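You operate a simulated robot arm through the tools that you are given. There is no shell and no other tool. Be economical: measure what you need, move in short steps, check, and stop when the job is done.

You are at the controls of a simulated two-armed robot. One attempt, no reset.

TASK
Switch the ignition on, set the lights to dipped, shut the door.
Fine: the handbrake goes on before the key is turned; don't start the engine.

Only the result counts: the job must be done as asked and must still hold three seconds after the hand-in. Knocking over, shifting, dropping, spilling or breaking anything else fails it.

THE ROBOT
Two 7-joint arms with two-finger parallel grippers on one trunk, on a base that drives. Base frame: it is fixed to the floor where the robot stands at the start and does not move with it; the origin is under the middle of the robot, x ahead of it, y to its left, z up. Units: mm, degrees, N and s.
The left shoulder is at the start at [50, 161, 1098], the right one opposite. With the tool pointing down near the work surface each hand reaches from about 100 to 500 mm from the robot's upright axis, wherever it stands, measured 20 degrees to its own side. Places, roughly: dark red car [1400, 400, 800]; driver door [600, 400, 600]; handbrake [700, 300, 400]; ignition key [700, 700, 700]; light switch [600, 700, 800]. Payload 3.43 kg a hand.
The TCP of each hand is the grasp point between the finger pads, 30 mm short of the fingertips. In the tool frame z runs along the fingers and y along their closing line. Largest opening 94 mm; finger width 28, thickness 10; the body of the gripper, 50 by 96 mm, starts 55 mm behind the TCP.
Orientation is told as [roll, pitch, yaw] about the base's x, y, z axes, in that order, counted from this pose: with the fingers straight down and closing along the base's y, the tool's x points along the base's -x, its y along +y and its z along -z.

THE INTERFACE
- The arms move only by the tool play_rows. It takes "left_plan", "right_plan" or both (then of equal length, played together; a hand with none holds still); each is a list of rows, each a list of 7 numbers: the turn, a rotation vector about the base's x, y, z in degrees, then the shift along the base's x, y, z in mm, then the gripper command, from -1 (shut) to 1 (fully open), values between in proportion. In form: [[wx, wy, wz, tx, ty, tz, fingers], ...]. A call has 1 to 8 rows; each row is the pose to reach, as a shift and turn from the pose commanded when the call began. Rows are played at 5 a second. More than 50 mm and 8.6 degrees between two rows, or a gripper value outside its range, and nothing of the call is played. Where a pose cannot be reached the arm comes as near as it can. A force on the tool above 80 N (or 10 N above the force at the start of the call, whichever is more), or a blocked arm, ends the call early, and 0.2 s more pass. Each finger travels about 45 mm/s and halts on what it meets, pressing with about 30 N; the grip force reading is that of the motor and also rises with nothing between the fingers. The clock runs only during rows and for 0.2 s after the last one: add rows that repeat a pose to give the fingers time. It gives the time, the measured TCP pose, the force on the tool (base axes), the opening and the grip force at its end, in the units of the frame above (readings bear some noise), with the torque about the TCP (base axes, N m) and any sound that the robot's microphone picked up.
- Cameras (640 x 400 px; columns grow to the right, rows downward): "scene" is now at [86.9, 58.5, 1197.2]; the picture's right is [0.79, -0.62, 0.00], its down [-0.49, -0.62, -0.62] and it looks along [0.38, 0.49, -0.78] (base axes); focal length 214 px, centre (320, 200). "left" rides on the left gripper at [76, -14, -102] in its tool frame; the picture's right is [0.18, 0.98, 0.00], its down [-0.75, 0.14, -0.64] and it looks along [-0.63, 0.12, 0.77] (tool axes); focal length 243 px, centre (320, 200). "right" rides on the right gripper at [76, 14, -102] in its tool frame; the picture's right is [-0.18, 0.98, 0.00], its down [-0.75, -0.14, -0.64] and it looks along [-0.63, -0.12, 0.77] (tool axes); focal length 243 px, centre (320, 200). There is no depth. A picture from a camera that has moved, and an enlarged one, comes with that camera's place and axes in the base frame and with its lens.
- camera(camera): a new picture of that camera. No time passes.
- move_column(by): slides the trunk up (or, below 0, down) by that many mm; the arms and the scene camera ride with it, the base frame stays. It gives what a move gives, with no picture.
- base_move(legs): drives the robot by 1 to 6 legs, each [ahead, left, turn to the left] in mm, mm and degrees, along the robot's own axes; the way and the turn of a leg run together, so that a leg with both is an arc; at most 1500 mm and 180 degrees a leg. The arms and the cameras ride along, it lands a little off, and it stops where it bumps. It gives what a move gives.
- turn_head(pan, tilt): turns the head with the scene camera to pan (to the left, within 80 degrees either way) and tilt (down, from -29 to 69), counted from straight ahead of the robot. It gives what a move gives.
- close_up(camera, box): a new picture of the part [left, top, right, bottom] of that camera's present view, enlarged. No time passes.
- close_job(): hands the job in; it is judged then, once.

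Go step by step. Nothing tells you exact positions but the pictures and the camera data: compare them with the known pose of the tool, close in by small moves and look again before you grip or let go. The budget is 120 turns and 88 pictures, counting those below and the enlarged ones. Unless the task says otherwise, let go and move clear before handing in.

The tools are called as a command line: name --argument value ..., lists and objects as JSON in quotes. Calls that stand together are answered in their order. play_rows: Moves the arms, as the interface text tells. Its arguments: {"type":"object","properties":{"left_plan":{"type":"array","items":{"type":"array","items":{"type":"number"}}},"right_plan":{"type":"array","items":{"type":"array","items":{"type":"number"}}}},"required":[]} The other tools are called the same way: move_column (by) slides the trunk up or down; base_move (legs) drives the base; turn_head (pan, tilt) turns the head that bears the scene camera; camera (camera) takes a picture; close_up (camera, box) takes an enlarged picture of a part of a camera's view; close_job () hands the job in.

At the start:

```text
t: 0.0
left_ee_pos: [348.4, 368.1, 1037.0]
left_ee_rot: [0.0, 0.1, 0.2]
left_wrist_force: [0.3, -0.2, 0.1]
left_torque: [-0.02, 0.01, -0.01]
left_width: 94.0
left_grip_force: 0.0
right_ee_pos: [410.3, 10.9, 978.4]
right_ee_rot: [0.0, 0.0, 0.0]
right_wrist_force: [-1.0, 0.4, 0.3]
right_torque: [0.0, -0.01, 0.01]
right_width: 94.2
right_grip_force: 0.0
trunk travel left (down, up): [-125.0, 142.0]
robot x, y, heading: [-2.8, 1.5, 0.1]
head pan, tilt: [51.8, 51.7]
```

scene: 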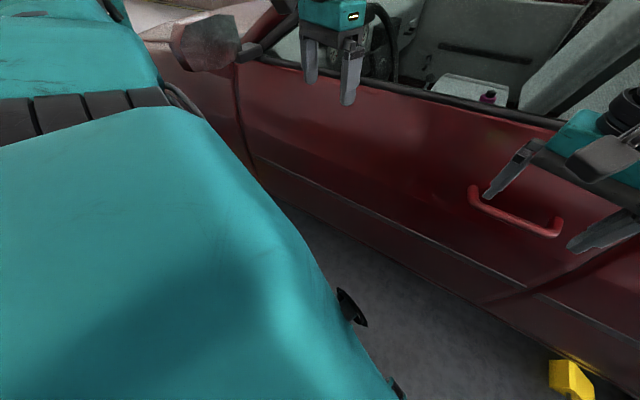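
right: 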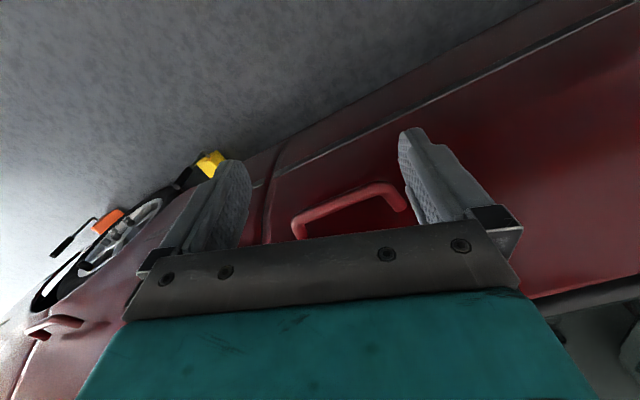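
left: 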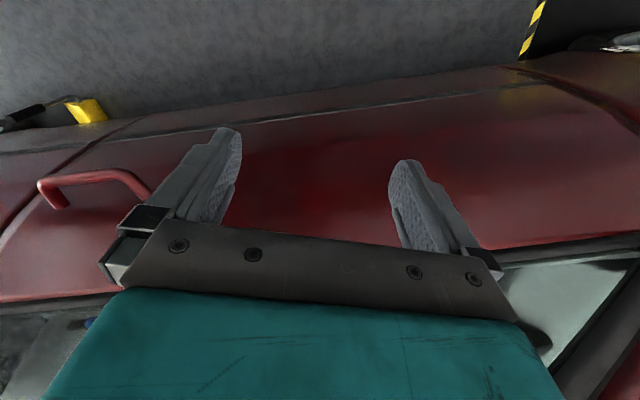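

I see a dark red car ahead with its door slightly swung, a red door handle, and the window open. I'll look around with the head first.

turn_head --pan 20 --tilt 30

camera --camera "scene"

turn_head --pan 50 --tilt 25

camera --camera "scene"

```text
t: 1.0
left_ee_pos: [350.3, 367.1, 1036.8]
left_ee_rot: [-0.1, 0.0, 0.1]
left_wrist_force: [0.5, 0.8, 0.4]
left_torque: [0.03, 0.02, 0.0]
left_width: 93.9
left_grip_force: 0.0
right_ee_pos: [409.9, 9.9, 977.9]
right_ee_rot: [0.0, -0.1, 0.0]
right_wrist_force: [-0.8, -0.5, -0.5]
right_torque: [0.02, -0.01, -0.02]
right_width: 94.0
right_grip_force: 0.0
trunk travel left (down, up): [-125.0, 142.0]
robot x, y, heading: [-0.9, 0.7, 0.2]
head pan, tilt: [20.0, 30.0]
```

```text
84 pictures are left
camera scene: at [125.2, 30.3, 1228.9], right [0.34, -0.94, 0.0], down [-0.47, -0.17, -0.87], along [0.81, 0.3, -0.5], focal length 214 px, centre (320, 200)
```

scene: 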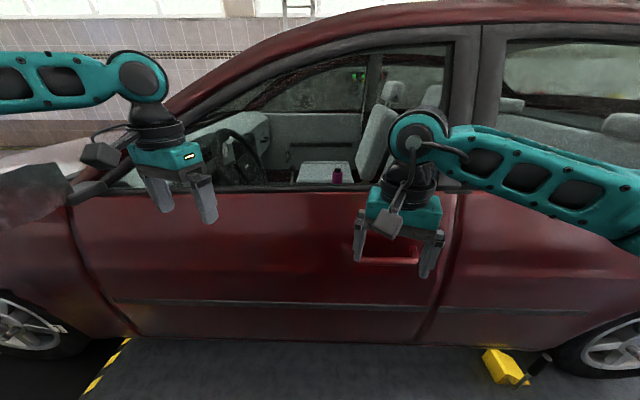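

```text
t: 1.9
left_ee_pos: [349.0, 368.2, 1035.5]
left_ee_rot: [0.0, 0.0, 0.0]
left_wrist_force: [-0.9, -1.0, -0.2]
left_torque: [0.0, 0.01, 0.03]
left_width: 93.9
left_grip_force: 0.1
right_ee_pos: [409.7, 11.1, 978.4]
right_ee_rot: [0.0, -0.1, -0.1]
right_wrist_force: [1.0, -0.1, -0.3]
right_torque: [0.02, 0.02, -0.02]
right_width: 93.8
right_grip_force: 0.0
trunk travel left (down, up): [-125.0, 142.0]
robot x, y, heading: [3.4, 2.2, 0.0]
head pan, tilt: [50.0, 25.0]
```

```text
83 pictures are left
camera scene: at [99.5, 69.8, 1236.9], right [0.77, -0.64, 0.0], down [-0.27, -0.32, -0.91], along [0.58, 0.69, -0.42], focal length 214 px, centre (320, 200)
```

scene: 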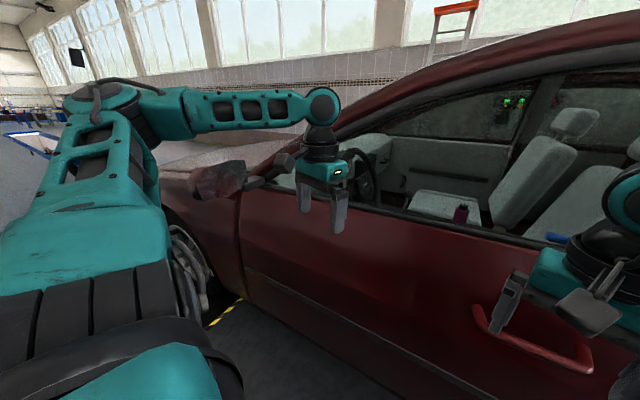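

The door seems nearly shut and the window is open. I'll zoom in on the interior and the door seam.

close_up --camera "scene" --box '[240, 120, 440, 245]'

turn_head --pan 0 --tilt 35

camera --camera "scene"

close_up --camera "scene" --box '[220, 80, 460, 230]'

```text
3.20 times, centred on (340, 182) of scene
camera zoom: at [99.5, 69.8, 1236.9], right [0.77, -0.64, 0.0], down [-0.27, -0.32, -0.91], along [0.58, 0.69, -0.42], focal length 686 px, centre (256, 256)
```

zoom: 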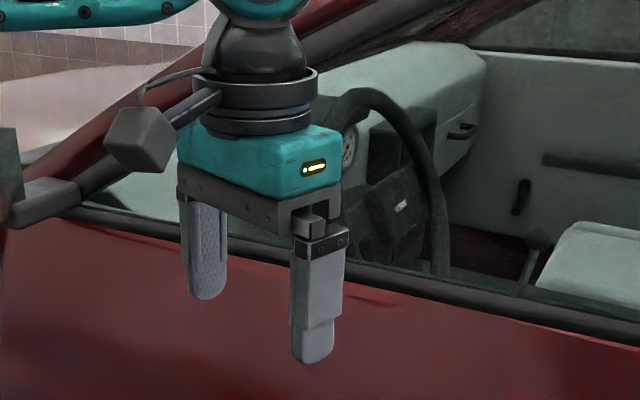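

```text
t: 3.1
left_ee_pos: [348.0, 367.8, 1036.3]
left_ee_rot: [-0.1, 0.1, 0.2]
left_wrist_force: [0.6, -1.1, 0.6]
left_torque: [-0.01, 0.03, 0.01]
left_width: 94.1
left_grip_force: 0.0
right_ee_pos: [409.0, 11.0, 978.2]
right_ee_rot: [0.0, 0.0, 0.1]
right_wrist_force: [-0.6, -0.2, -0.2]
right_torque: [-0.02, -0.05, -0.04]
right_width: 94.1
right_grip_force: 0.1
trunk travel left (down, up): [-125.0, 142.0]
robot x, y, heading: [3.1, -1.4, 0.1]
head pan, tilt: [0.0, 35.0]
```

```text
81 pictures are left
camera scene: at [128.3, -0.6, 1221.2], right [0.0, -1.0, 0.0], down [-0.57, 0.0, -0.82], along [0.82, 0.0, -0.57], focal length 214 px, centre (320, 200)
```

scene: 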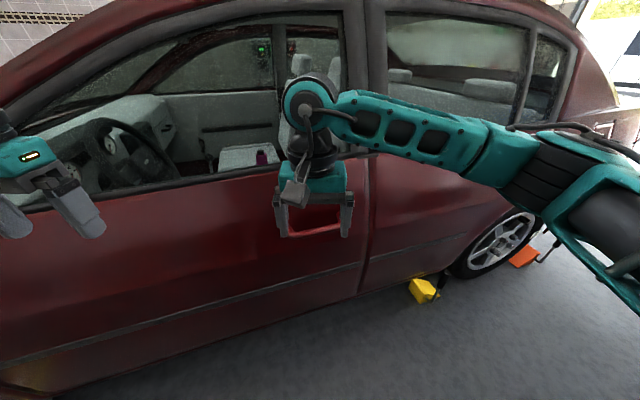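

```text
2.67 times, centred on (340, 155) of scene
camera zoom: at [128.3, -0.6, 1221.2], right [0.0, -1.0, 0.0], down [-0.57, 0.0, -0.82], along [0.82, 0.0, -0.57], focal length 572 px, centre (267, 320)
```

zoom: 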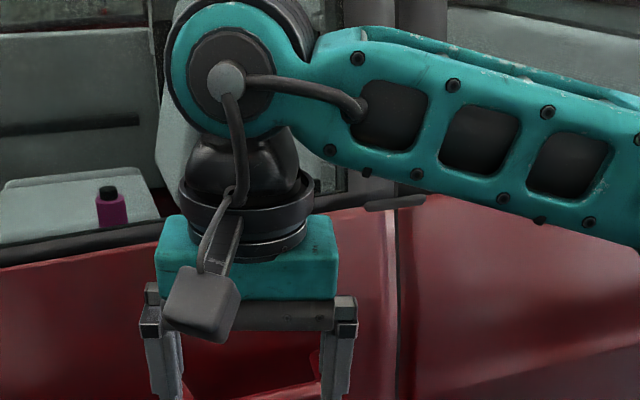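

The car stands on a platform and the steering wheel is to the left. I'll raise the trunk to look down into the cabin and swing the head.

move_column --by 140

turn_head --pan 35 --tilt 30

camera --camera "scene"

close_up --camera "scene" --box '[240, 110, 480, 260]'

```text
t: 4.8
left_ee_pos: [348.8, 368.0, 1175.2]
left_ee_rot: [0.0, 0.0, 0.1]
left_wrist_force: [-0.2, 0.0, -0.2]
left_torque: [-0.01, 0.01, 0.0]
left_width: 94.0
left_grip_force: 0.1
right_ee_pos: [410.1, 10.6, 1117.8]
right_ee_rot: [0.0, 0.0, 0.0]
right_wrist_force: [-0.4, 0.6, 0.2]
right_torque: [0.02, 0.01, 0.02]
right_width: 94.2
right_grip_force: 0.0
trunk travel left (down, up): [-265.0, 2.0]
robot x, y, heading: [-0.6, 2.4, 0.0]
head pan, tilt: [0.0, 35.0]
```

```text
t: 5.8
left_ee_pos: [348.6, 367.6, 1176.8]
left_ee_rot: [-0.1, 0.0, 0.0]
left_wrist_force: [1.0, -0.3, 0.3]
left_torque: [-0.03, 0.0, 0.0]
left_width: 93.9
left_grip_force: 0.1
right_ee_pos: [409.9, 10.2, 1117.6]
right_ee_rot: [0.0, -0.1, 0.0]
right_wrist_force: [-0.1, -0.2, 0.0]
right_torque: [-0.03, -0.02, 0.0]
right_width: 94.3
right_grip_force: 0.1
trunk travel left (down, up): [-265.0, 2.0]
robot x, y, heading: [1.9, -0.0, 0.0]
head pan, tilt: [35.0, 30.0]
```

```text
79 pictures are left
camera scene: at [114.3, 51.1, 1369.0], right [0.57, -0.82, 0.0], down [-0.41, -0.29, -0.87], along [0.71, 0.5, -0.5], focal length 214 px, centre (320, 200)
```

scene: 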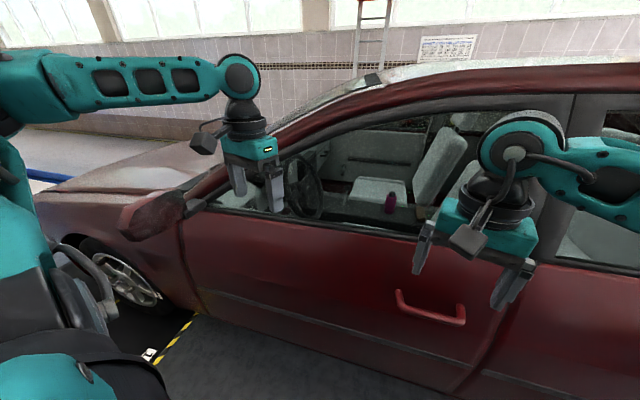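

```text
2.67 times, centred on (360, 185) of scene
camera zoom: at [114.3, 51.1, 1369.0], right [0.57, -0.82, 0.0], down [-0.41, -0.29, -0.87], along [0.71, 0.5, -0.5], focal length 572 px, centre (213, 240)
```

zoom: 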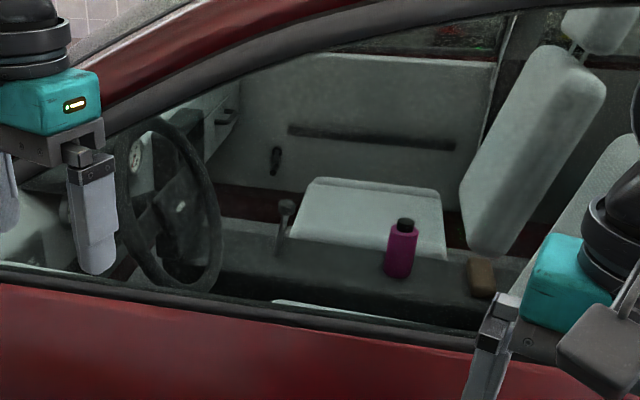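

The cabin shows a steering wheel, gear stick, console bottle and seat, but no handbrake visible yet. I'll check the door seam and handle, and look at the front part of the cabin.

close_up --camera "scene" --box '[380, 250, 560, 400]'

close_up --camera "scene" --box '[160, 170, 260, 330]'

close_up --camera "left" --box '[0, 0, 640, 400]'

```text
2.67 times, centred on (470, 325) of scene
camera zoom: at [114.3, 51.1, 1369.0], right [0.57, -0.82, 0.0], down [-0.41, -0.29, -0.87], along [0.71, 0.5, -0.5], focal length 572 px, centre (-80, -133)
```

zoom: 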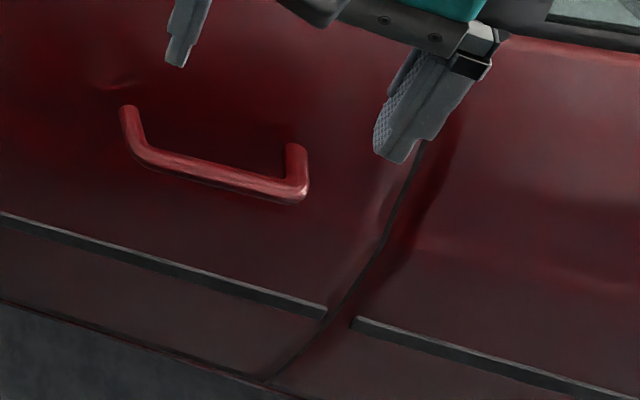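

```text
2.50 times, centred on (210, 250) of scene
camera zoom: at [114.3, 51.1, 1369.0], right [0.57, -0.82, 0.0], down [-0.41, -0.29, -0.87], along [0.71, 0.5, -0.5], focal length 536 px, centre (595, 75)
```

zoom: 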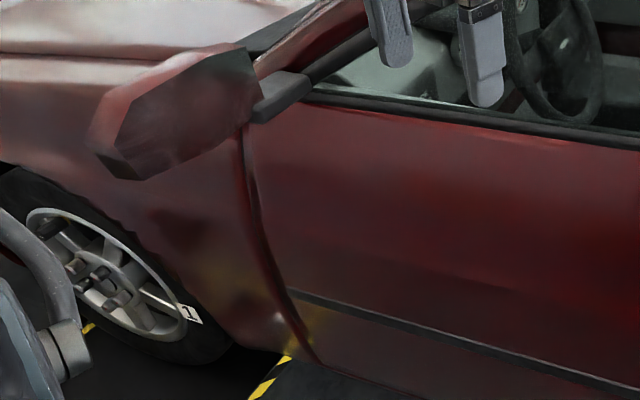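

```text
1.00 times, centred on (320, 200) of left
camera zoom: at [271.8, 353.0, 1278.6], right [-0.19, 0.98, 0.0], down [0.75, 0.14, 0.64], along [0.63, 0.12, -0.77], focal length 243 px, centre (320, 200)
```

zoom: 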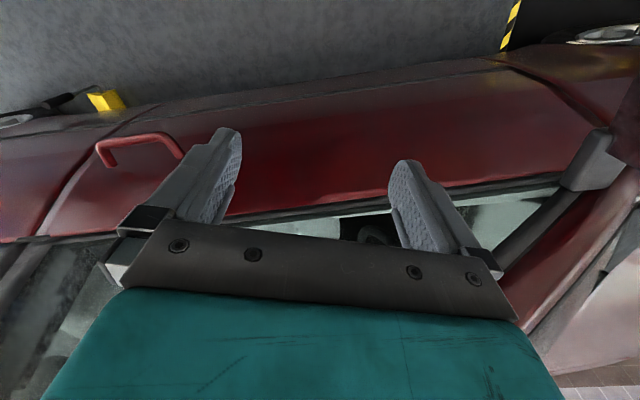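

The car is yawed about 20°, with the door flush shut, the handle bar near [625, -5, 738] and the sill near z = 980; the handbrake is presumably low beside the seat, so I'll open the door. I lower the trunk and turn the right hand to point at the handle with fingers closing vertically.

move_column --by -140

play_rows --right_plan '[[5.96, -4.17, -4.17, 0, 0, -10, 1], [11.9, -8.34, -8.34, 0, 0, -30, 1], [17.9, -12.5, -12.5, 0, 0, -50, 1], [23.8, -16.7, -16.7, 0, 0, -75, 1], [29.8, -20.9, -20.9, 0, 0, -100, 1], [35.8, -25, -25, 0, 0, -125, 1], [41.7, -29.2, -29.2, 0, 0, -145, 1], [47.7, -33.4, -33.4, 0, 0, -165, 1]]'

play_rows --right_plan '[[5.96, -4.17, -4.17, 0, 0, -20, 1], [11.9, -8.34, -8.34, 0, 0, -40, 1], [17.9, -12.5, -12.5, 0, 0, -60, 1], [23.8, -16.7, -16.7, 0, 0, -70, 1], [29.8, -20.9, -20.9, 0, 0, -75, 1], [29.8, -20.9, -20.9, 0, 0, -75, 1]]'

turn_head --pan 5 --tilt 45

camera --camera "scene"

camera --camera "right"

```text
t: 7.5
left_ee_pos: [348.0, 367.6, 1036.9]
left_ee_rot: [0.0, 0.0, 0.1]
left_wrist_force: [-0.7, 1.0, -0.7]
left_torque: [0.02, -0.01, -0.02]
left_width: 94.0
left_grip_force: 0.0
right_ee_pos: [410.1, 9.7, 977.6]
right_ee_rot: [0.0, 0.1, 0.0]
right_wrist_force: [-0.1, -0.2, 0.0]
right_torque: [0.0, -0.01, 0.03]
right_width: 94.2
right_grip_force: 0.0
trunk travel left (down, up): [-125.0, 142.0]
robot x, y, heading: [-0.3, -0.5, 0.0]
head pan, tilt: [35.0, 30.0]
```

```text
t: 9.2
left_ee_pos: [348.7, 367.6, 1035.5]
left_ee_rot: [0.0, 0.0, 0.1]
left_wrist_force: [-0.2, 0.3, -0.4]
left_torque: [0.01, -0.03, 0.03]
left_width: 94.3
left_grip_force: 0.1
right_ee_pos: [408.6, 11.3, 833.4]
right_ee_rot: [48.9, -14.8, -38.0]
right_wrist_force: [-0.4, 0.3, 0.6]
right_torque: [-0.04, 0.02, 0.01]
right_width: 94.1
right_grip_force: 0.1
right hand out of reach, approached as far as the arm can: row 8
trunk travel left (down, up): [-125.0, 142.0]
robot x, y, heading: [-0.2, 2.5, 0.1]
head pan, tilt: [35.0, 30.0]
```

```text
t: 10.8
left_ee_pos: [348.2, 367.3, 1037.1]
left_ee_rot: [0.0, 0.0, 0.1]
left_wrist_force: [0.5, -1.4, 1.0]
left_torque: [0.05, 0.0, -0.01]
left_width: 93.7
left_grip_force: 0.0
right_ee_pos: [458.7, 32.3, 848.5]
right_ee_rot: [86.1, -10.3, -51.3]
right_wrist_force: [-1.0, 0.5, -0.3]
right_torque: [-0.02, 0.01, 0.03]
right_width: 93.9
right_grip_force: 0.0
right hand out of reach, approached as far as the arm can: row 1, 2, 3, 4, 5, 6
trunk travel left (down, up): [-125.0, 142.0]
robot x, y, heading: [1.7, 2.5, 0.3]
head pan, tilt: [35.0, 30.0]
stopped in row 6 (right hand): the arm was blocked; the commanded pose is now the measured one
```

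```text
t: 11.8
left_ee_pos: [349.1, 367.7, 1035.6]
left_ee_rot: [0.1, 0.0, 0.0]
left_wrist_force: [-0.1, -0.4, 0.5]
left_torque: [0.01, 0.03, -0.01]
left_width: 93.8
left_grip_force: 0.1
right_ee_pos: [459.4, 33.0, 846.6]
right_ee_rot: [85.9, -10.3, -51.3]
right_wrist_force: [0.5, 0.2, 0.0]
right_torque: [0.02, 0.01, 0.01]
right_width: 93.8
right_grip_force: 0.0
trunk travel left (down, up): [-125.0, 142.0]
robot x, y, heading: [2.0, 0.9, 0.2]
head pan, tilt: [5.0, 45.0]
```

```text
74 pictures are left
camera scene: at [121.4, 6.6, 1206.4], right [0.09, -1.0, 0.0], down [-0.7, -0.06, -0.71], along [0.7, 0.06, -0.71], focal length 214 px, centre (320, 200)
```

scene: 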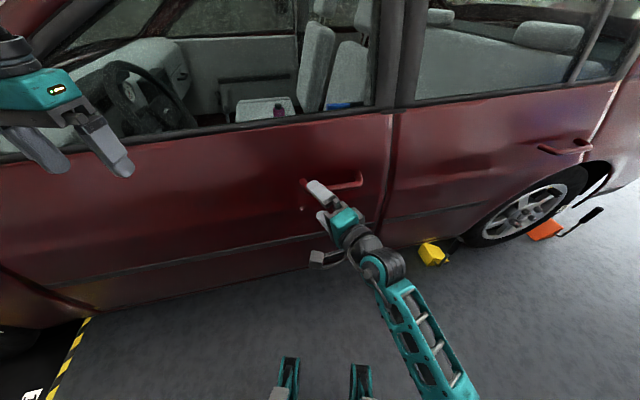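

```text
73 pictures are left
camera right: at [331.2, 30.6, 854.7], right [0.06, 0.04, 1.0], down [-0.03, -1.0, 0.04], along [1.0, -0.04, -0.06], focal length 243 px, centre (320, 200)
```

right: 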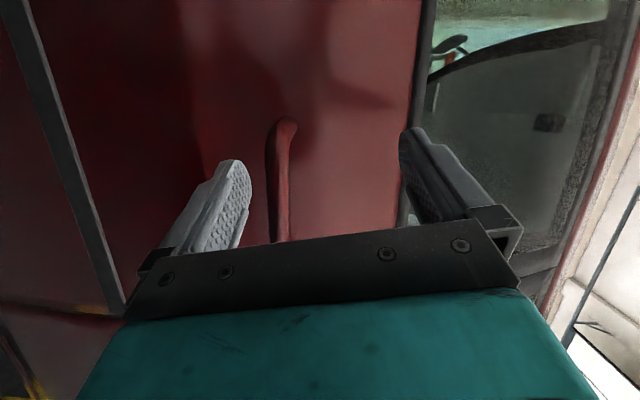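

The right hand now points at the door with vertical closing, about 100 mm from the bar. I step closer and lower it to bar height.

play_rows --right_plan '[[0, 0, 0, 10, -5, -15, 1], [0, 0, 0, 20, -10, -30, 1], [0, 0, 0, 30, -15, -45, 1], [0, 0, 0, 40, -18, -50, 1]]'

camera --camera "right"

close_up --camera "scene" --box '[260, 140, 420, 240]'

```text
t: 12.8
left_ee_pos: [349.0, 368.0, 1035.7]
left_ee_rot: [0.0, 0.0, 0.0]
left_wrist_force: [-0.8, 0.5, 0.7]
left_torque: [0.0, 0.02, 0.0]
left_width: 94.2
left_grip_force: 0.0
right_ee_pos: [499.0, 19.2, 799.6]
right_ee_rot: [86.1, -9.5, -51.2]
right_wrist_force: [-0.8, 0.4, -0.4]
right_torque: [-0.03, -0.01, 0.0]
right_width: 94.2
right_grip_force: 0.1
trunk travel left (down, up): [-125.0, 142.0]
robot x, y, heading: [2.0, 1.1, 0.3]
head pan, tilt: [5.0, 45.0]
```

```text
72 pictures are left
camera right: at [370.4, 16.2, 807.4], right [0.06, 0.03, 1.0], down [-0.03, -1.0, 0.03], along [1.0, -0.03, -0.06], focal length 243 px, centre (320, 200)
```

right: 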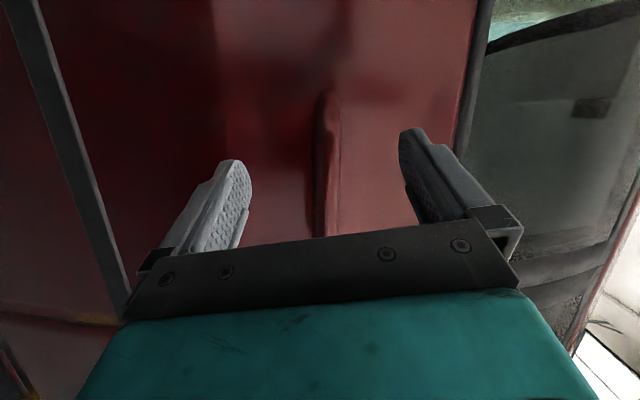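

```text
4.00 times, centred on (340, 190) of scene
camera zoom: at [121.4, 6.5, 1206.3], right [0.09, -1.0, 0.0], down [-0.7, -0.06, -0.71], along [0.7, 0.06, -0.71], focal length 858 px, centre (240, 240)
```

zoom: 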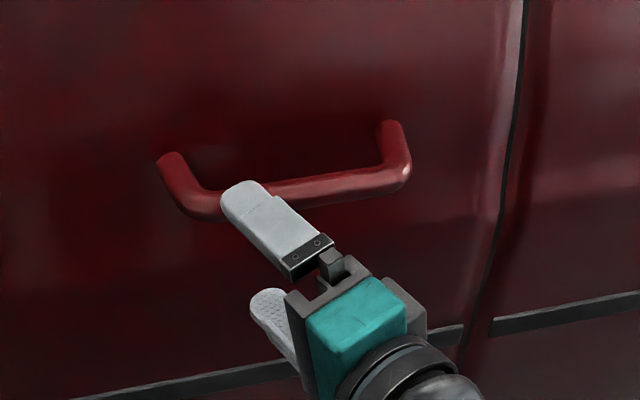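

The bar centre is at about [571, 3, 801], level with the open fingers. I advance onto it and close.

play_rows --right_plan '[[0, 0, 0, 25, -6, 1, 1], [0, 0, 0, 50, -12, 1, 1], [0, 0, 0, 70, -16, 1, 1], [0, 0, 0, 70, -16, 1, 0], [0, 0, 0, 70, -16, 1, -1], [0, 0, 0, 70, -16, 1, -1], [0, 0, 0, 70, -16, 1, -1], [0, 0, 0, 70, -16, 1, -1]]'

close_up --camera "scene" --box '[260, 140, 420, 240]'

```text
t: 14.6
left_ee_pos: [349.3, 368.0, 1036.2]
left_ee_rot: [0.1, 0.1, 0.1]
left_wrist_force: [0.6, 0.4, -0.1]
left_torque: [0.03, 0.0, 0.0]
left_width: 94.0
left_grip_force: 0.0
right_ee_pos: [567.7, 3.4, 799.6]
right_ee_rot: [86.2, -9.5, -51.1]
right_wrist_force: [0.3, -0.3, -2.4]
right_torque: [0.86, 0.18, -0.14]
right_width: 29.9
right_grip_force: 37.2
trunk travel left (down, up): [-125.0, 142.0]
robot x, y, heading: [1.8, -1.1, 0.1]
head pan, tilt: [5.0, 45.0]
```

```text
4.00 times, centred on (340, 190) of scene
camera zoom: at [121.6, 6.4, 1206.3], right [0.09, -1.0, 0.0], down [-0.7, -0.06, -0.71], along [0.7, 0.06, -0.71], focal length 858 px, centre (240, 240)
```

zoom: 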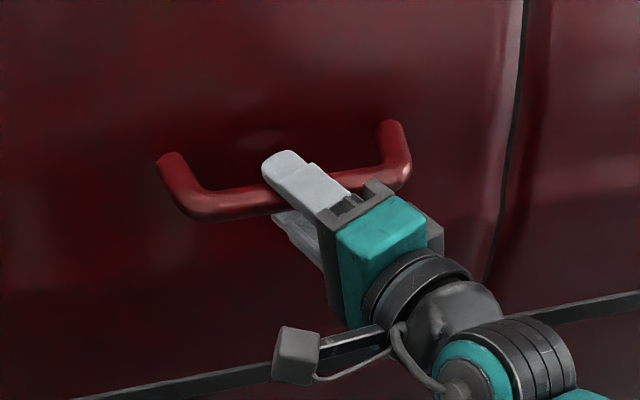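

The bar is gripped. I pull outward a little to test the latch.

play_rows --right_plan '[[0, 0, 0, -10, -3, 0, -1], [0, 0, -1, -19, -6, 0, -1], [0, 0, -2, -29, -8, 0, -1], [0, 0, -3, -48, -14, 0, -1], [0, 0, -4, -67, -20, 0, -1], [0, 0, -5, -80, -24, 0, -1]]'

camera --camera "scene"

```text
t: 16.0
left_ee_pos: [348.7, 371.2, 1034.6]
left_ee_rot: [-0.1, -0.1, 0.1]
left_wrist_force: [1.2, 0.0, -0.2]
left_torque: [0.0, 0.01, -0.03]
left_width: 94.3
left_grip_force: 0.1
right_ee_pos: [483.1, -13.2, 800.8]
right_ee_rot: [86.0, -9.5, -55.3]
right_wrist_force: [-7.1, 36.5, -1.8]
right_torque: [1.55, 0.31, 0.32]
right_width: 29.8
right_grip_force: 45.1
trunk travel left (down, up): [-125.0, 142.0]
robot x, y, heading: [-0.2, -3.3, 0.2]
head pan, tilt: [5.0, 45.0]
```

```text
69 pictures are left
camera scene: at [120.8, 9.4, 1206.4], right [0.09, -1.0, 0.0], down [-0.7, -0.06, -0.71], along [0.7, 0.06, -0.71], focal length 214 px, centre (320, 200)
```

scene: 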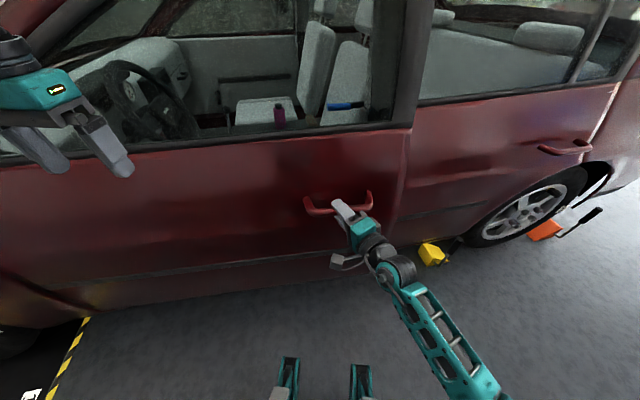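

The door unlatched and swings freely; the hinge is near [366, 878]. I drive the base on an arc around the hinge so the door opens with the robot.

base_move --legs '[[-76, 33, -5], [-76, 33, -5]]'

camera --camera "scene"

```text
t: 17.7
left_ee_pos: [262.0, 381.9, 1034.8]
left_ee_rot: [0.0, 0.0, -9.8]
left_wrist_force: [0.2, -0.5, 0.3]
left_torque: [-0.01, 0.0, -0.01]
left_width: 94.2
left_grip_force: 0.0
right_ee_pos: [329.7, -27.5, 800.2]
right_ee_rot: [86.4, -9.7, -66.2]
right_wrist_force: [-0.9, 5.1, 1.0]
right_torque: [1.47, 0.12, -0.22]
right_width: 28.4
right_grip_force: 44.9
trunk travel left (down, up): [-125.0, 142.0]
robot x, y, heading: [-143.2, 80.7, -9.7]
head pan, tilt: [5.0, 45.0]
```

```text
68 pictures are left
camera scene: at [-25.4, 64.5, 1206.4], right [-0.09, -1.0, 0.0], down [-0.7, 0.06, -0.71], along [0.7, -0.06, -0.71], focal length 214 px, centre (320, 200)
```

scene: 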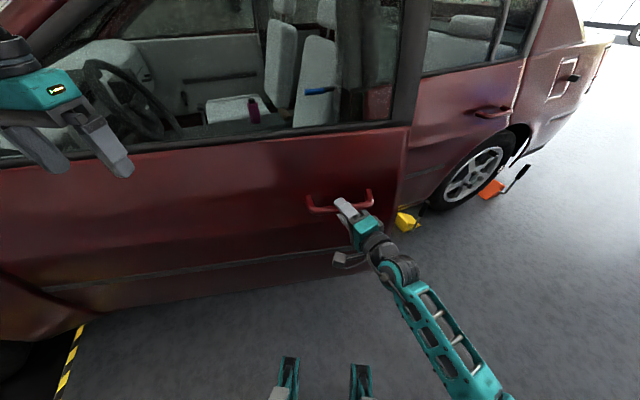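

The arc works with low forces. Before backing further I check what's behind on the left side and the right.

turn_head --pan 80 --tilt 20

camera --camera "scene"

turn_head --pan -80 --tilt 20

camera --camera "scene"

```text
t: 19.2
left_ee_pos: [262.3, 381.7, 1035.4]
left_ee_rot: [0.0, 0.0, -9.8]
left_wrist_force: [-0.5, 0.3, 0.1]
left_torque: [0.0, -0.01, 0.01]
left_width: 94.3
left_grip_force: 0.1
right_ee_pos: [329.9, -28.5, 801.6]
right_ee_rot: [86.3, -9.6, -66.2]
right_wrist_force: [-0.1, 2.3, 0.2]
right_torque: [1.81, 0.18, -0.22]
right_width: 28.4
right_grip_force: 45.2
trunk travel left (down, up): [-125.0, 142.0]
robot x, y, heading: [-144.4, 76.6, -10.2]
head pan, tilt: [80.0, 20.0]
```

```text
67 pictures are left
camera scene: at [-74.4, 158.7, 1245.0], right [0.94, -0.34, 0.0], down [-0.12, -0.32, -0.94], along [0.32, 0.88, -0.34], focal length 214 px, centre (320, 200)
```

scene: 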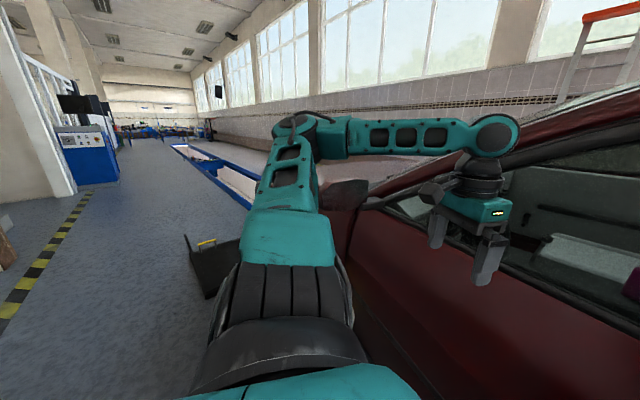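

```text
t: 21.7
left_ee_pos: [260.7, 380.0, 1036.0]
left_ee_rot: [0.0, -0.1, -9.8]
left_wrist_force: [-0.1, -0.2, -0.4]
left_torque: [-0.02, 0.0, 0.02]
left_width: 94.1
left_grip_force: 0.1
right_ee_pos: [331.1, -28.1, 801.9]
right_ee_rot: [86.2, -9.8, -66.3]
right_wrist_force: [0.0, 2.2, 1.4]
right_torque: [1.54, 0.08, -0.06]
right_width: 28.3
right_grip_force: 44.9
trunk travel left (down, up): [-125.0, 142.0]
robot x, y, heading: [-147.9, 76.9, -9.8]
head pan, tilt: [-80.0, 20.0]
```

```text
66 pictures are left
camera scene: at [-106.0, -21.8, 1245.0], right [-1.0, 0.0, 0.0], down [0.0, 0.34, -0.94], along [0.0, -0.94, -0.34], focal length 214 px, centre (320, 200)
```

scene: 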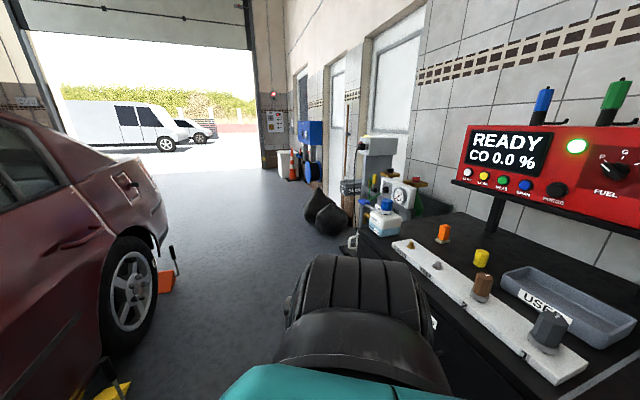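

There is a bench with an analyser right behind/right of me, so I must mind clearances. One more look down at it.

turn_head --pan -80 --tilt 55

camera --camera "scene"

turn_head --pan 80 --tilt 60

camera --camera "scene"

```text
t: 22.7
left_ee_pos: [261.3, 382.0, 1034.9]
left_ee_rot: [0.1, 0.0, -9.9]
left_wrist_force: [0.0, 0.2, -0.2]
left_torque: [0.02, -0.02, 0.0]
left_width: 94.0
left_grip_force: 0.1
right_ee_pos: [329.8, -28.5, 801.2]
right_ee_rot: [86.3, -9.8, -66.3]
right_wrist_force: [1.2, 2.5, 1.5]
right_torque: [1.58, 0.1, -0.07]
right_width: 28.4
right_grip_force: 45.3
trunk travel left (down, up): [-125.0, 142.0]
robot x, y, heading: [-149.4, 78.1, -10.1]
head pan, tilt: [-80.0, 55.0]
```

```text
65 pictures are left
camera scene: at [-106.1, -0.9, 1193.0], right [-1.0, 0.0, 0.0], down [0.0, 0.82, -0.57], along [0.0, -0.57, -0.82], focal length 214 px, centre (320, 200)
```

scene: 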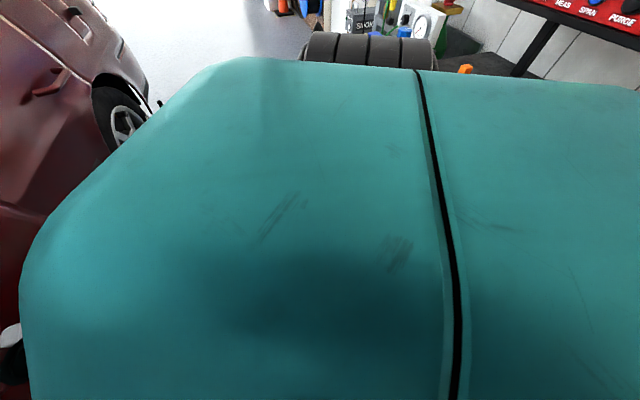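

```text
t: 25.1
left_ee_pos: [260.6, 380.8, 1035.1]
left_ee_rot: [0.0, 0.0, -9.8]
left_wrist_force: [0.4, -0.8, 0.2]
left_torque: [0.03, -0.01, 0.01]
left_width: 93.9
left_grip_force: 0.1
right_ee_pos: [330.8, -27.4, 801.4]
right_ee_rot: [86.4, -9.7, -66.2]
right_wrist_force: [1.0, 2.9, 1.5]
right_torque: [1.58, 0.15, -0.14]
right_width: 28.4
right_grip_force: 45.0
trunk travel left (down, up): [-125.0, 142.0]
robot x, y, heading: [-144.8, 77.1, -9.7]
head pan, tilt: [80.0, 60.0]
```

```text
64 pictures are left
camera scene: at [-83.5, 133.9, 1186.9], right [0.94, -0.34, 0.0], down [-0.3, -0.81, -0.5], along [0.17, 0.47, -0.87], focal length 214 px, centre (320, 200)
```

scene: 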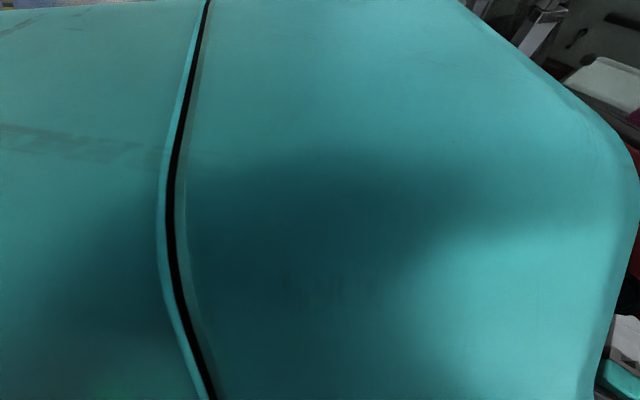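

The bench stands at roughly x < -300, y < -245, so I'll not arc further back. The door is open about 16°; I'll release the handle and go around the door's rear edge to push it wider from inside.

play_rows --right_plan '[[0, 0, 0, 0, 0, 0, 0.2], [0, 0, 0, 0, 0, 0, 1], [0, 0, 0, 0, 0, 0, 1], [0, 0, 0, -25, -8, 0, 1], [0, 0, 0, -60, -20, 0, 1], [0, 0, 0, -95, -32, 10, 1], [0, 0, 0, -120, -40, 40, 1]]'

turn_head --pan 0 --tilt 40

camera --camera "scene"

```text
t: 26.7
left_ee_pos: [261.5, 381.7, 1035.5]
left_ee_rot: [0.0, -0.1, -9.8]
left_wrist_force: [-0.2, 0.0, -0.1]
left_torque: [-0.02, 0.01, 0.0]
left_width: 94.1
left_grip_force: 0.0
right_ee_pos: [211.4, -68.1, 841.7]
right_ee_rot: [86.2, -9.8, -66.2]
right_wrist_force: [0.4, 0.5, 0.2]
right_torque: [0.01, -0.06, 0.01]
right_width: 93.8
right_grip_force: 0.0
trunk travel left (down, up): [-125.0, 142.0]
robot x, y, heading: [-149.0, 81.1, -9.8]
head pan, tilt: [80.0, 60.0]
```

```text
t: 28.3
left_ee_pos: [261.1, 381.9, 1034.3]
left_ee_rot: [0.0, 0.0, -9.8]
left_wrist_force: [0.4, 0.1, 0.4]
left_torque: [0.01, -0.02, 0.03]
left_width: 94.1
left_grip_force: 0.0
right_ee_pos: [212.8, -67.4, 840.1]
right_ee_rot: [86.4, -9.7, -66.3]
right_wrist_force: [0.1, 0.9, -0.1]
right_torque: [-0.02, -0.03, 0.02]
right_width: 94.0
right_grip_force: 0.0
trunk travel left (down, up): [-125.0, 142.0]
robot x, y, heading: [-148.5, 81.0, -10.2]
head pan, tilt: [0.0, 40.0]
```

```text
63 pictures are left
camera scene: at [-22.4, 56.7, 1213.6], right [-0.17, -0.99, 0.0], down [-0.63, 0.11, -0.77], along [0.75, -0.13, -0.64], focal length 214 px, centre (320, 200)
```

scene: 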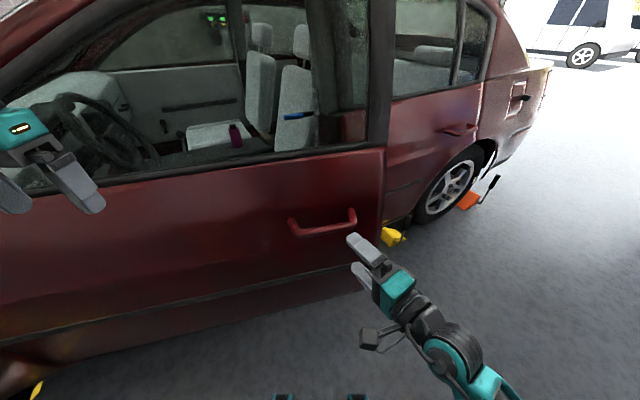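

The door stays ajar with its rear edge near [400, -170]. I tuck the left hand back, then drive right past the door's edge.

play_rows --left_plan '[[0, 0, 0, -40, 5, 0, 1], [0, 0, 0, -80, 10, 0, 1], [0, 0, 0, -120, 15, 0, 1]]'

base_move --legs '[[120, -250, 0], [119, -247, 0]]'

camera --camera "scene"

```text
t: 29.1
left_ee_pos: [154.0, 379.0, 1039.1]
left_ee_rot: [-2.2, -1.0, -11.1]
left_wrist_force: [-0.7, 0.3, 0.9]
left_torque: [-0.03, -0.06, 0.04]
left_width: 94.0
left_grip_force: 0.0
left hand out of reach, approached as far as the arm can: row 2, 3
right_ee_pos: [212.1, -67.9, 841.2]
right_ee_rot: [86.3, -9.7, -66.2]
right_wrist_force: [-0.4, 0.3, -0.5]
right_torque: [0.0, -0.02, -0.02]
right_width: 93.9
right_grip_force: 0.0
trunk travel left (down, up): [-125.0, 142.0]
robot x, y, heading: [-146.7, 80.5, -10.0]
head pan, tilt: [0.0, 40.0]
```

```text
t: 32.5
left_ee_pos: [302.1, -146.5, 1038.8]
left_ee_rot: [-1.2, -0.5, -9.9]
left_wrist_force: [-1.0, -0.5, 0.1]
left_torque: [0.03, 0.04, -0.02]
left_width: 94.0
left_grip_force: 0.0
right_ee_pos: [363.2, -598.7, 841.0]
right_ee_rot: [86.1, -9.7, -66.1]
right_wrist_force: [0.1, 0.2, 0.2]
right_torque: [-0.01, 0.02, 0.02]
right_width: 94.1
right_grip_force: 0.0
trunk travel left (down, up): [-125.0, 142.0]
robot x, y, heading: [5.3, -452.5, -9.6]
head pan, tilt: [0.0, 40.0]
```

```text
62 pictures are left
camera scene: at [128.0, -474.2, 1213.6], right [-0.17, -0.99, 0.0], down [-0.63, 0.11, -0.77], along [0.75, -0.13, -0.64], focal length 214 px, centre (320, 200)
```

scene: 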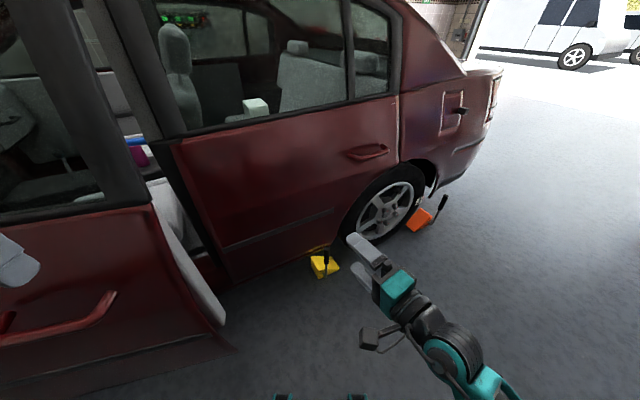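

I'm past the door edge; yellow and orange chocks lie near the rear wheel and must be avoided. I back off sideways, go ahead a bit, and turn left to face along the car.

base_move --legs '[[25, -168, 0], [246, 42, 0], [0, 0, 50], [0, 0, 50]]'

turn_head --pan 0 --tilt 35

camera --camera "scene"

turn_head --pan 75 --tilt 20

camera --camera "scene"

```text
t: 34.1
left_ee_pos: [304.1, -308.3, 1039.3]
left_ee_rot: [-1.3, -0.5, -10.6]
left_wrist_force: [0.2, -0.1, 0.2]
left_torque: [-0.01, -0.02, 0.01]
left_width: 93.9
left_grip_force: 0.1
right_ee_pos: [361.2, -760.7, 841.1]
right_ee_rot: [86.2, -9.7, -66.7]
right_wrist_force: [0.3, -0.4, 0.3]
right_torque: [-0.02, 0.03, 0.02]
right_width: 94.1
right_grip_force: 0.0
trunk travel left (down, up): [-125.0, 142.0]
robot x, y, heading: [5.5, -611.4, -10.2]
head pan, tilt: [0.0, 40.0]
stopped in leg 1: the robot was blocked; the commanded pose is now the measured one
```

```text
t: 34.7
left_ee_pos: [304.3, -309.2, 1039.6]
left_ee_rot: [-1.4, -0.6, -10.4]
left_wrist_force: [0.8, -0.3, -0.1]
left_torque: [-0.01, 0.02, -0.01]
left_width: 93.8
left_grip_force: 0.1
right_ee_pos: [360.7, -760.4, 840.1]
right_ee_rot: [86.2, -9.7, -66.7]
right_wrist_force: [0.0, -0.1, 0.7]
right_torque: [0.0, 0.01, -0.01]
right_width: 93.8
right_grip_force: 0.0
trunk travel left (down, up): [-125.0, 142.0]
robot x, y, heading: [4.5, -610.0, -10.3]
head pan, tilt: [0.0, 35.0]
```

```text
61 pictures are left
camera scene: at [129.3, -635.2, 1221.1], right [-0.18, -0.98, 0.0], down [-0.56, 0.1, -0.82], along [0.81, -0.15, -0.57], focal length 214 px, centre (320, 200)
```

scene: 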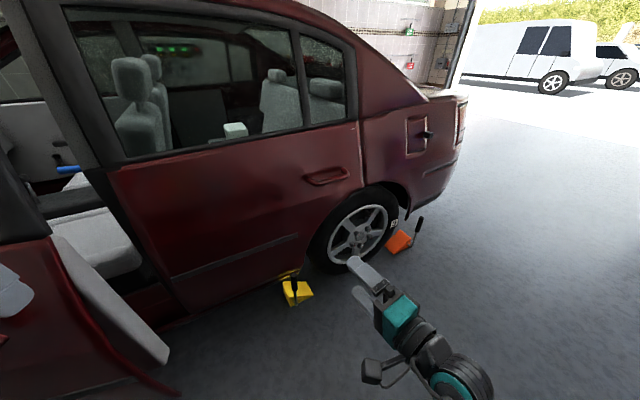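

```text
t: 36.2
left_ee_pos: [304.1, -308.9, 1039.7]
left_ee_rot: [-1.3, -0.5, -10.5]
left_wrist_force: [-0.9, 0.0, -0.2]
left_torque: [-0.04, -0.01, 0.02]
left_width: 93.9
left_grip_force: 0.0
right_ee_pos: [359.8, -762.3, 841.0]
right_ee_rot: [86.1, -9.8, -66.7]
right_wrist_force: [0.8, 0.8, 0.2]
right_torque: [0.03, 0.05, 0.02]
right_width: 94.1
right_grip_force: 0.0
trunk travel left (down, up): [-125.0, 142.0]
robot x, y, heading: [4.3, -611.3, -10.2]
head pan, tilt: [75.0, 20.0]
```

```text
60 pictures are left
camera scene: at [82.6, -535.3, 1245.0], right [0.9, -0.43, 0.0], down [-0.15, -0.31, -0.94], along [0.4, 0.85, -0.34], focal length 214 px, centre (320, 200)
```

scene: 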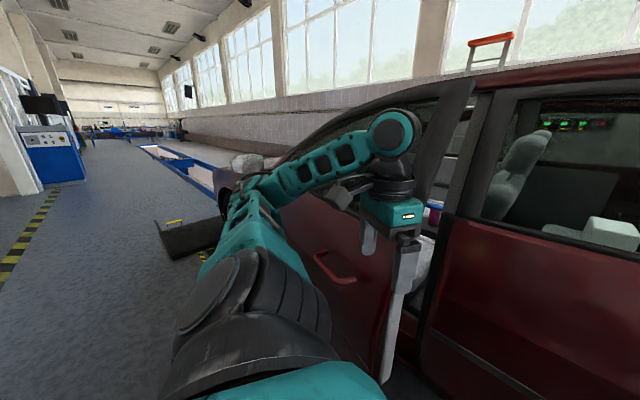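

The base bumped something on its right rear (likely the bench corner). I move forward away from it and look to the right.

base_move --legs '[[196, 35, 0]]'

turn_head --pan -80 --tilt 25

camera --camera "scene"

```text
t: 37.8
left_ee_pos: [502.6, -308.0, 1039.0]
left_ee_rot: [-1.3, -0.4, -10.4]
left_wrist_force: [0.2, 0.3, 0.3]
left_torque: [0.0, -0.02, -0.01]
left_width: 93.9
left_grip_force: 0.1
right_ee_pos: [558.6, -761.1, 840.8]
right_ee_rot: [86.2, -9.7, -66.7]
right_wrist_force: [0.6, 0.1, -0.3]
right_torque: [-0.05, -0.01, 0.01]
right_width: 94.0
right_grip_force: 0.1
trunk travel left (down, up): [-125.0, 142.0]
robot x, y, heading: [203.8, -608.4, -10.5]
head pan, tilt: [75.0, 20.0]
```

```text
t: 40.2
left_ee_pos: [501.5, -308.0, 1038.7]
left_ee_rot: [-1.3, -0.5, -10.4]
left_wrist_force: [-0.1, 0.1, -0.2]
left_torque: [0.05, 0.02, 0.02]
left_width: 94.0
left_grip_force: 0.0
right_ee_pos: [558.2, -761.1, 840.7]
right_ee_rot: [86.2, -9.7, -66.8]
right_wrist_force: [0.0, 0.4, -0.8]
right_torque: [0.01, -0.01, -0.03]
right_width: 94.0
right_grip_force: 0.1
trunk travel left (down, up): [-125.0, 142.0]
robot x, y, heading: [203.6, -612.3, -10.1]
head pan, tilt: [-80.0, 25.0]
```

```text
59 pictures are left
camera scene: at [240.7, -711.1, 1236.9], right [-1.0, 0.0, 0.0], down [0.0, 0.42, -0.91], along [0.0, -0.91, -0.42], focal length 214 px, centre (320, 200)
```

scene: 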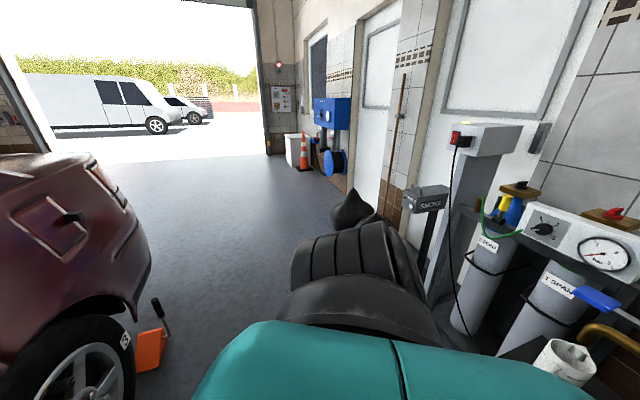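

Nothing looks disturbed there (a gas-bottle stand is behind right). I shift slightly away from the door edge and turn left to face along the car.

base_move --legs '[[60, -40, 0], [0, 0, 50], [0, 0, 50]]'

turn_head --pan 0 --tilt 35

camera --camera "scene"

turn_head --pan 70 --tilt 35

camera --camera "scene"

```text
t: 45.7
left_ee_pos: [-97.1, -418.1, 1038.9]
left_ee_rot: [-1.3, -0.4, 89.6]
left_wrist_force: [-0.3, 0.3, 0.0]
left_torque: [-0.03, 0.0, 0.02]
left_width: 94.2
left_grip_force: 0.0
right_ee_pos: [338.5, -283.7, 840.4]
right_ee_rot: [86.2, -9.7, 33.5]
right_wrist_force: [0.1, -0.3, 1.0]
right_torque: [0.0, 0.0, -0.01]
right_width: 93.9
right_grip_force: 0.1
trunk travel left (down, up): [-125.0, 142.0]
robot x, y, heading: [256.3, -662.3, 89.7]
head pan, tilt: [-80.0, 25.0]
```

```text
t: 47.2
left_ee_pos: [-97.5, -418.2, 1039.2]
left_ee_rot: [-1.3, -0.5, 89.5]
left_wrist_force: [0.0, 0.6, 0.3]
left_torque: [-0.01, -0.03, -0.05]
left_width: 94.1
left_grip_force: 0.2
right_ee_pos: [338.6, -282.8, 842.0]
right_ee_rot: [86.3, -9.8, 33.3]
right_wrist_force: [1.0, 0.1, -0.2]
right_torque: [0.02, 0.02, -0.01]
right_width: 94.0
right_grip_force: 0.0
trunk travel left (down, up): [-125.0, 142.0]
robot x, y, heading: [254.6, -660.0, 89.8]
head pan, tilt: [0.0, 35.0]
```

```text
58 pictures are left
camera scene: at [254.6, -533.9, 1221.2], right [1.0, -0.01, 0.0], down [0.0, -0.57, -0.82], along [0.0, 0.82, -0.57], focal length 214 px, centre (320, 200)
```

scene: 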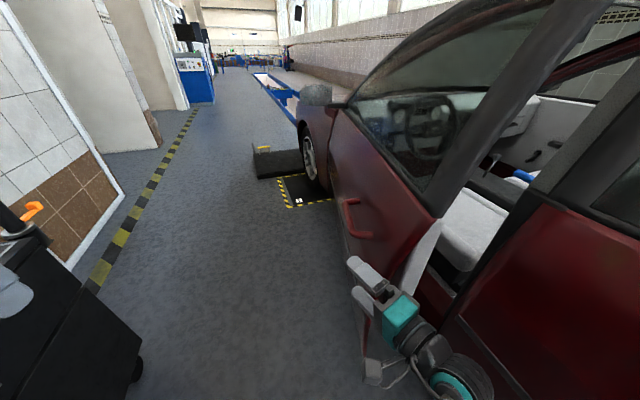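

```text
t: 48.7
left_ee_pos: [-97.0, -418.3, 1039.7]
left_ee_rot: [-1.2, -0.5, 89.6]
left_wrist_force: [-0.5, -1.1, 0.2]
left_torque: [0.0, 0.0, 0.04]
left_width: 94.1
left_grip_force: 0.0
right_ee_pos: [340.2, -284.2, 841.2]
right_ee_rot: [86.2, -9.7, 33.4]
right_wrist_force: [0.4, -0.3, 0.6]
right_torque: [-0.01, 0.01, -0.01]
right_width: 93.9
right_grip_force: 0.0
trunk travel left (down, up): [-125.0, 142.0]
robot x, y, heading: [255.6, -664.2, 89.5]
head pan, tilt: [70.0, 35.0]
```

```text
57 pictures are left
camera scene: at [171.5, -591.4, 1221.2], right [0.35, 0.94, 0.0], down [0.54, -0.2, -0.82], along [-0.77, 0.28, -0.57], focal length 214 px, centre (320, 200)
```

scene: 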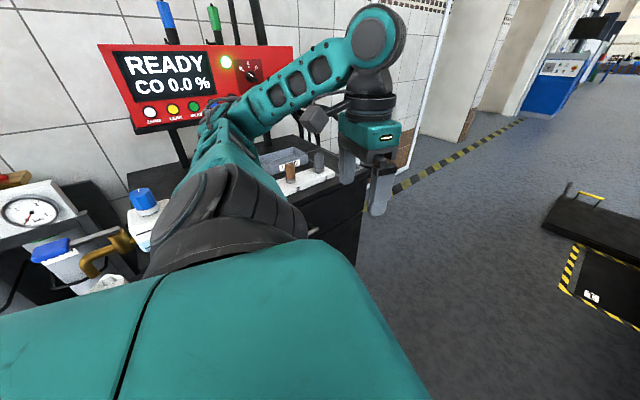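

The view is clear: the cart's corner is at about [-450, -180] and the floor beyond is free for the door swing. I turn right 20° and bring the right hand into the gap behind the door's rear edge.

base_move --legs '[[0, 0, -20], [120, -16, 0]]'

turn_head --pan -10 --tilt 45

camera --camera "scene"

```text
t: 51.0
left_ee_pos: [61.1, -212.3, 1039.4]
left_ee_rot: [-1.3, -0.4, 69.5]
left_wrist_force: [-0.8, -0.2, -0.3]
left_torque: [-0.01, 0.0, 0.0]
left_width: 93.7
left_grip_force: 0.0
right_ee_pos: [514.5, -239.9, 840.7]
right_ee_rot: [86.2, -9.7, 13.4]
right_wrist_force: [1.5, -4.5, -1.3]
right_torque: [0.26, 0.11, -0.04]
right_width: 93.6
right_grip_force: 0.0
trunk travel left (down, up): [-125.0, 142.0]
robot x, y, heading: [307.7, -563.4, 69.5]
head pan, tilt: [70.0, 35.0]
stopped in leg 2: the force on the tool passed its limit (the readings are from after the stop); the commanded pose is now the measured one
```

```text
t: 52.5
left_ee_pos: [61.4, -213.8, 1040.2]
left_ee_rot: [-1.2, -0.4, 69.5]
left_wrist_force: [0.1, 0.4, 1.1]
left_torque: [0.04, 0.0, -0.01]
left_width: 93.9
left_grip_force: 0.1
right_ee_pos: [514.7, -239.9, 841.6]
right_ee_rot: [86.2, -9.7, 13.5]
right_wrist_force: [1.5, -8.8, -1.6]
right_torque: [0.39, 0.05, -0.01]
right_width: 93.1
right_grip_force: 0.0
trunk travel left (down, up): [-125.0, 142.0]
robot x, y, heading: [308.5, -559.9, 69.4]
head pan, tilt: [-10.0, 45.0]
```

```text
56 pictures are left
camera scene: at [361.8, -456.1, 1206.4], right [0.86, -0.51, 0.0], down [-0.36, -0.61, -0.71], along [0.36, 0.61, -0.71], focal length 214 px, centre (320, 200)
```

scene: 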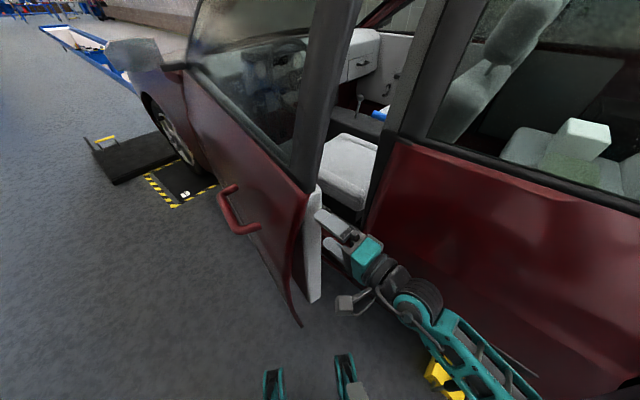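

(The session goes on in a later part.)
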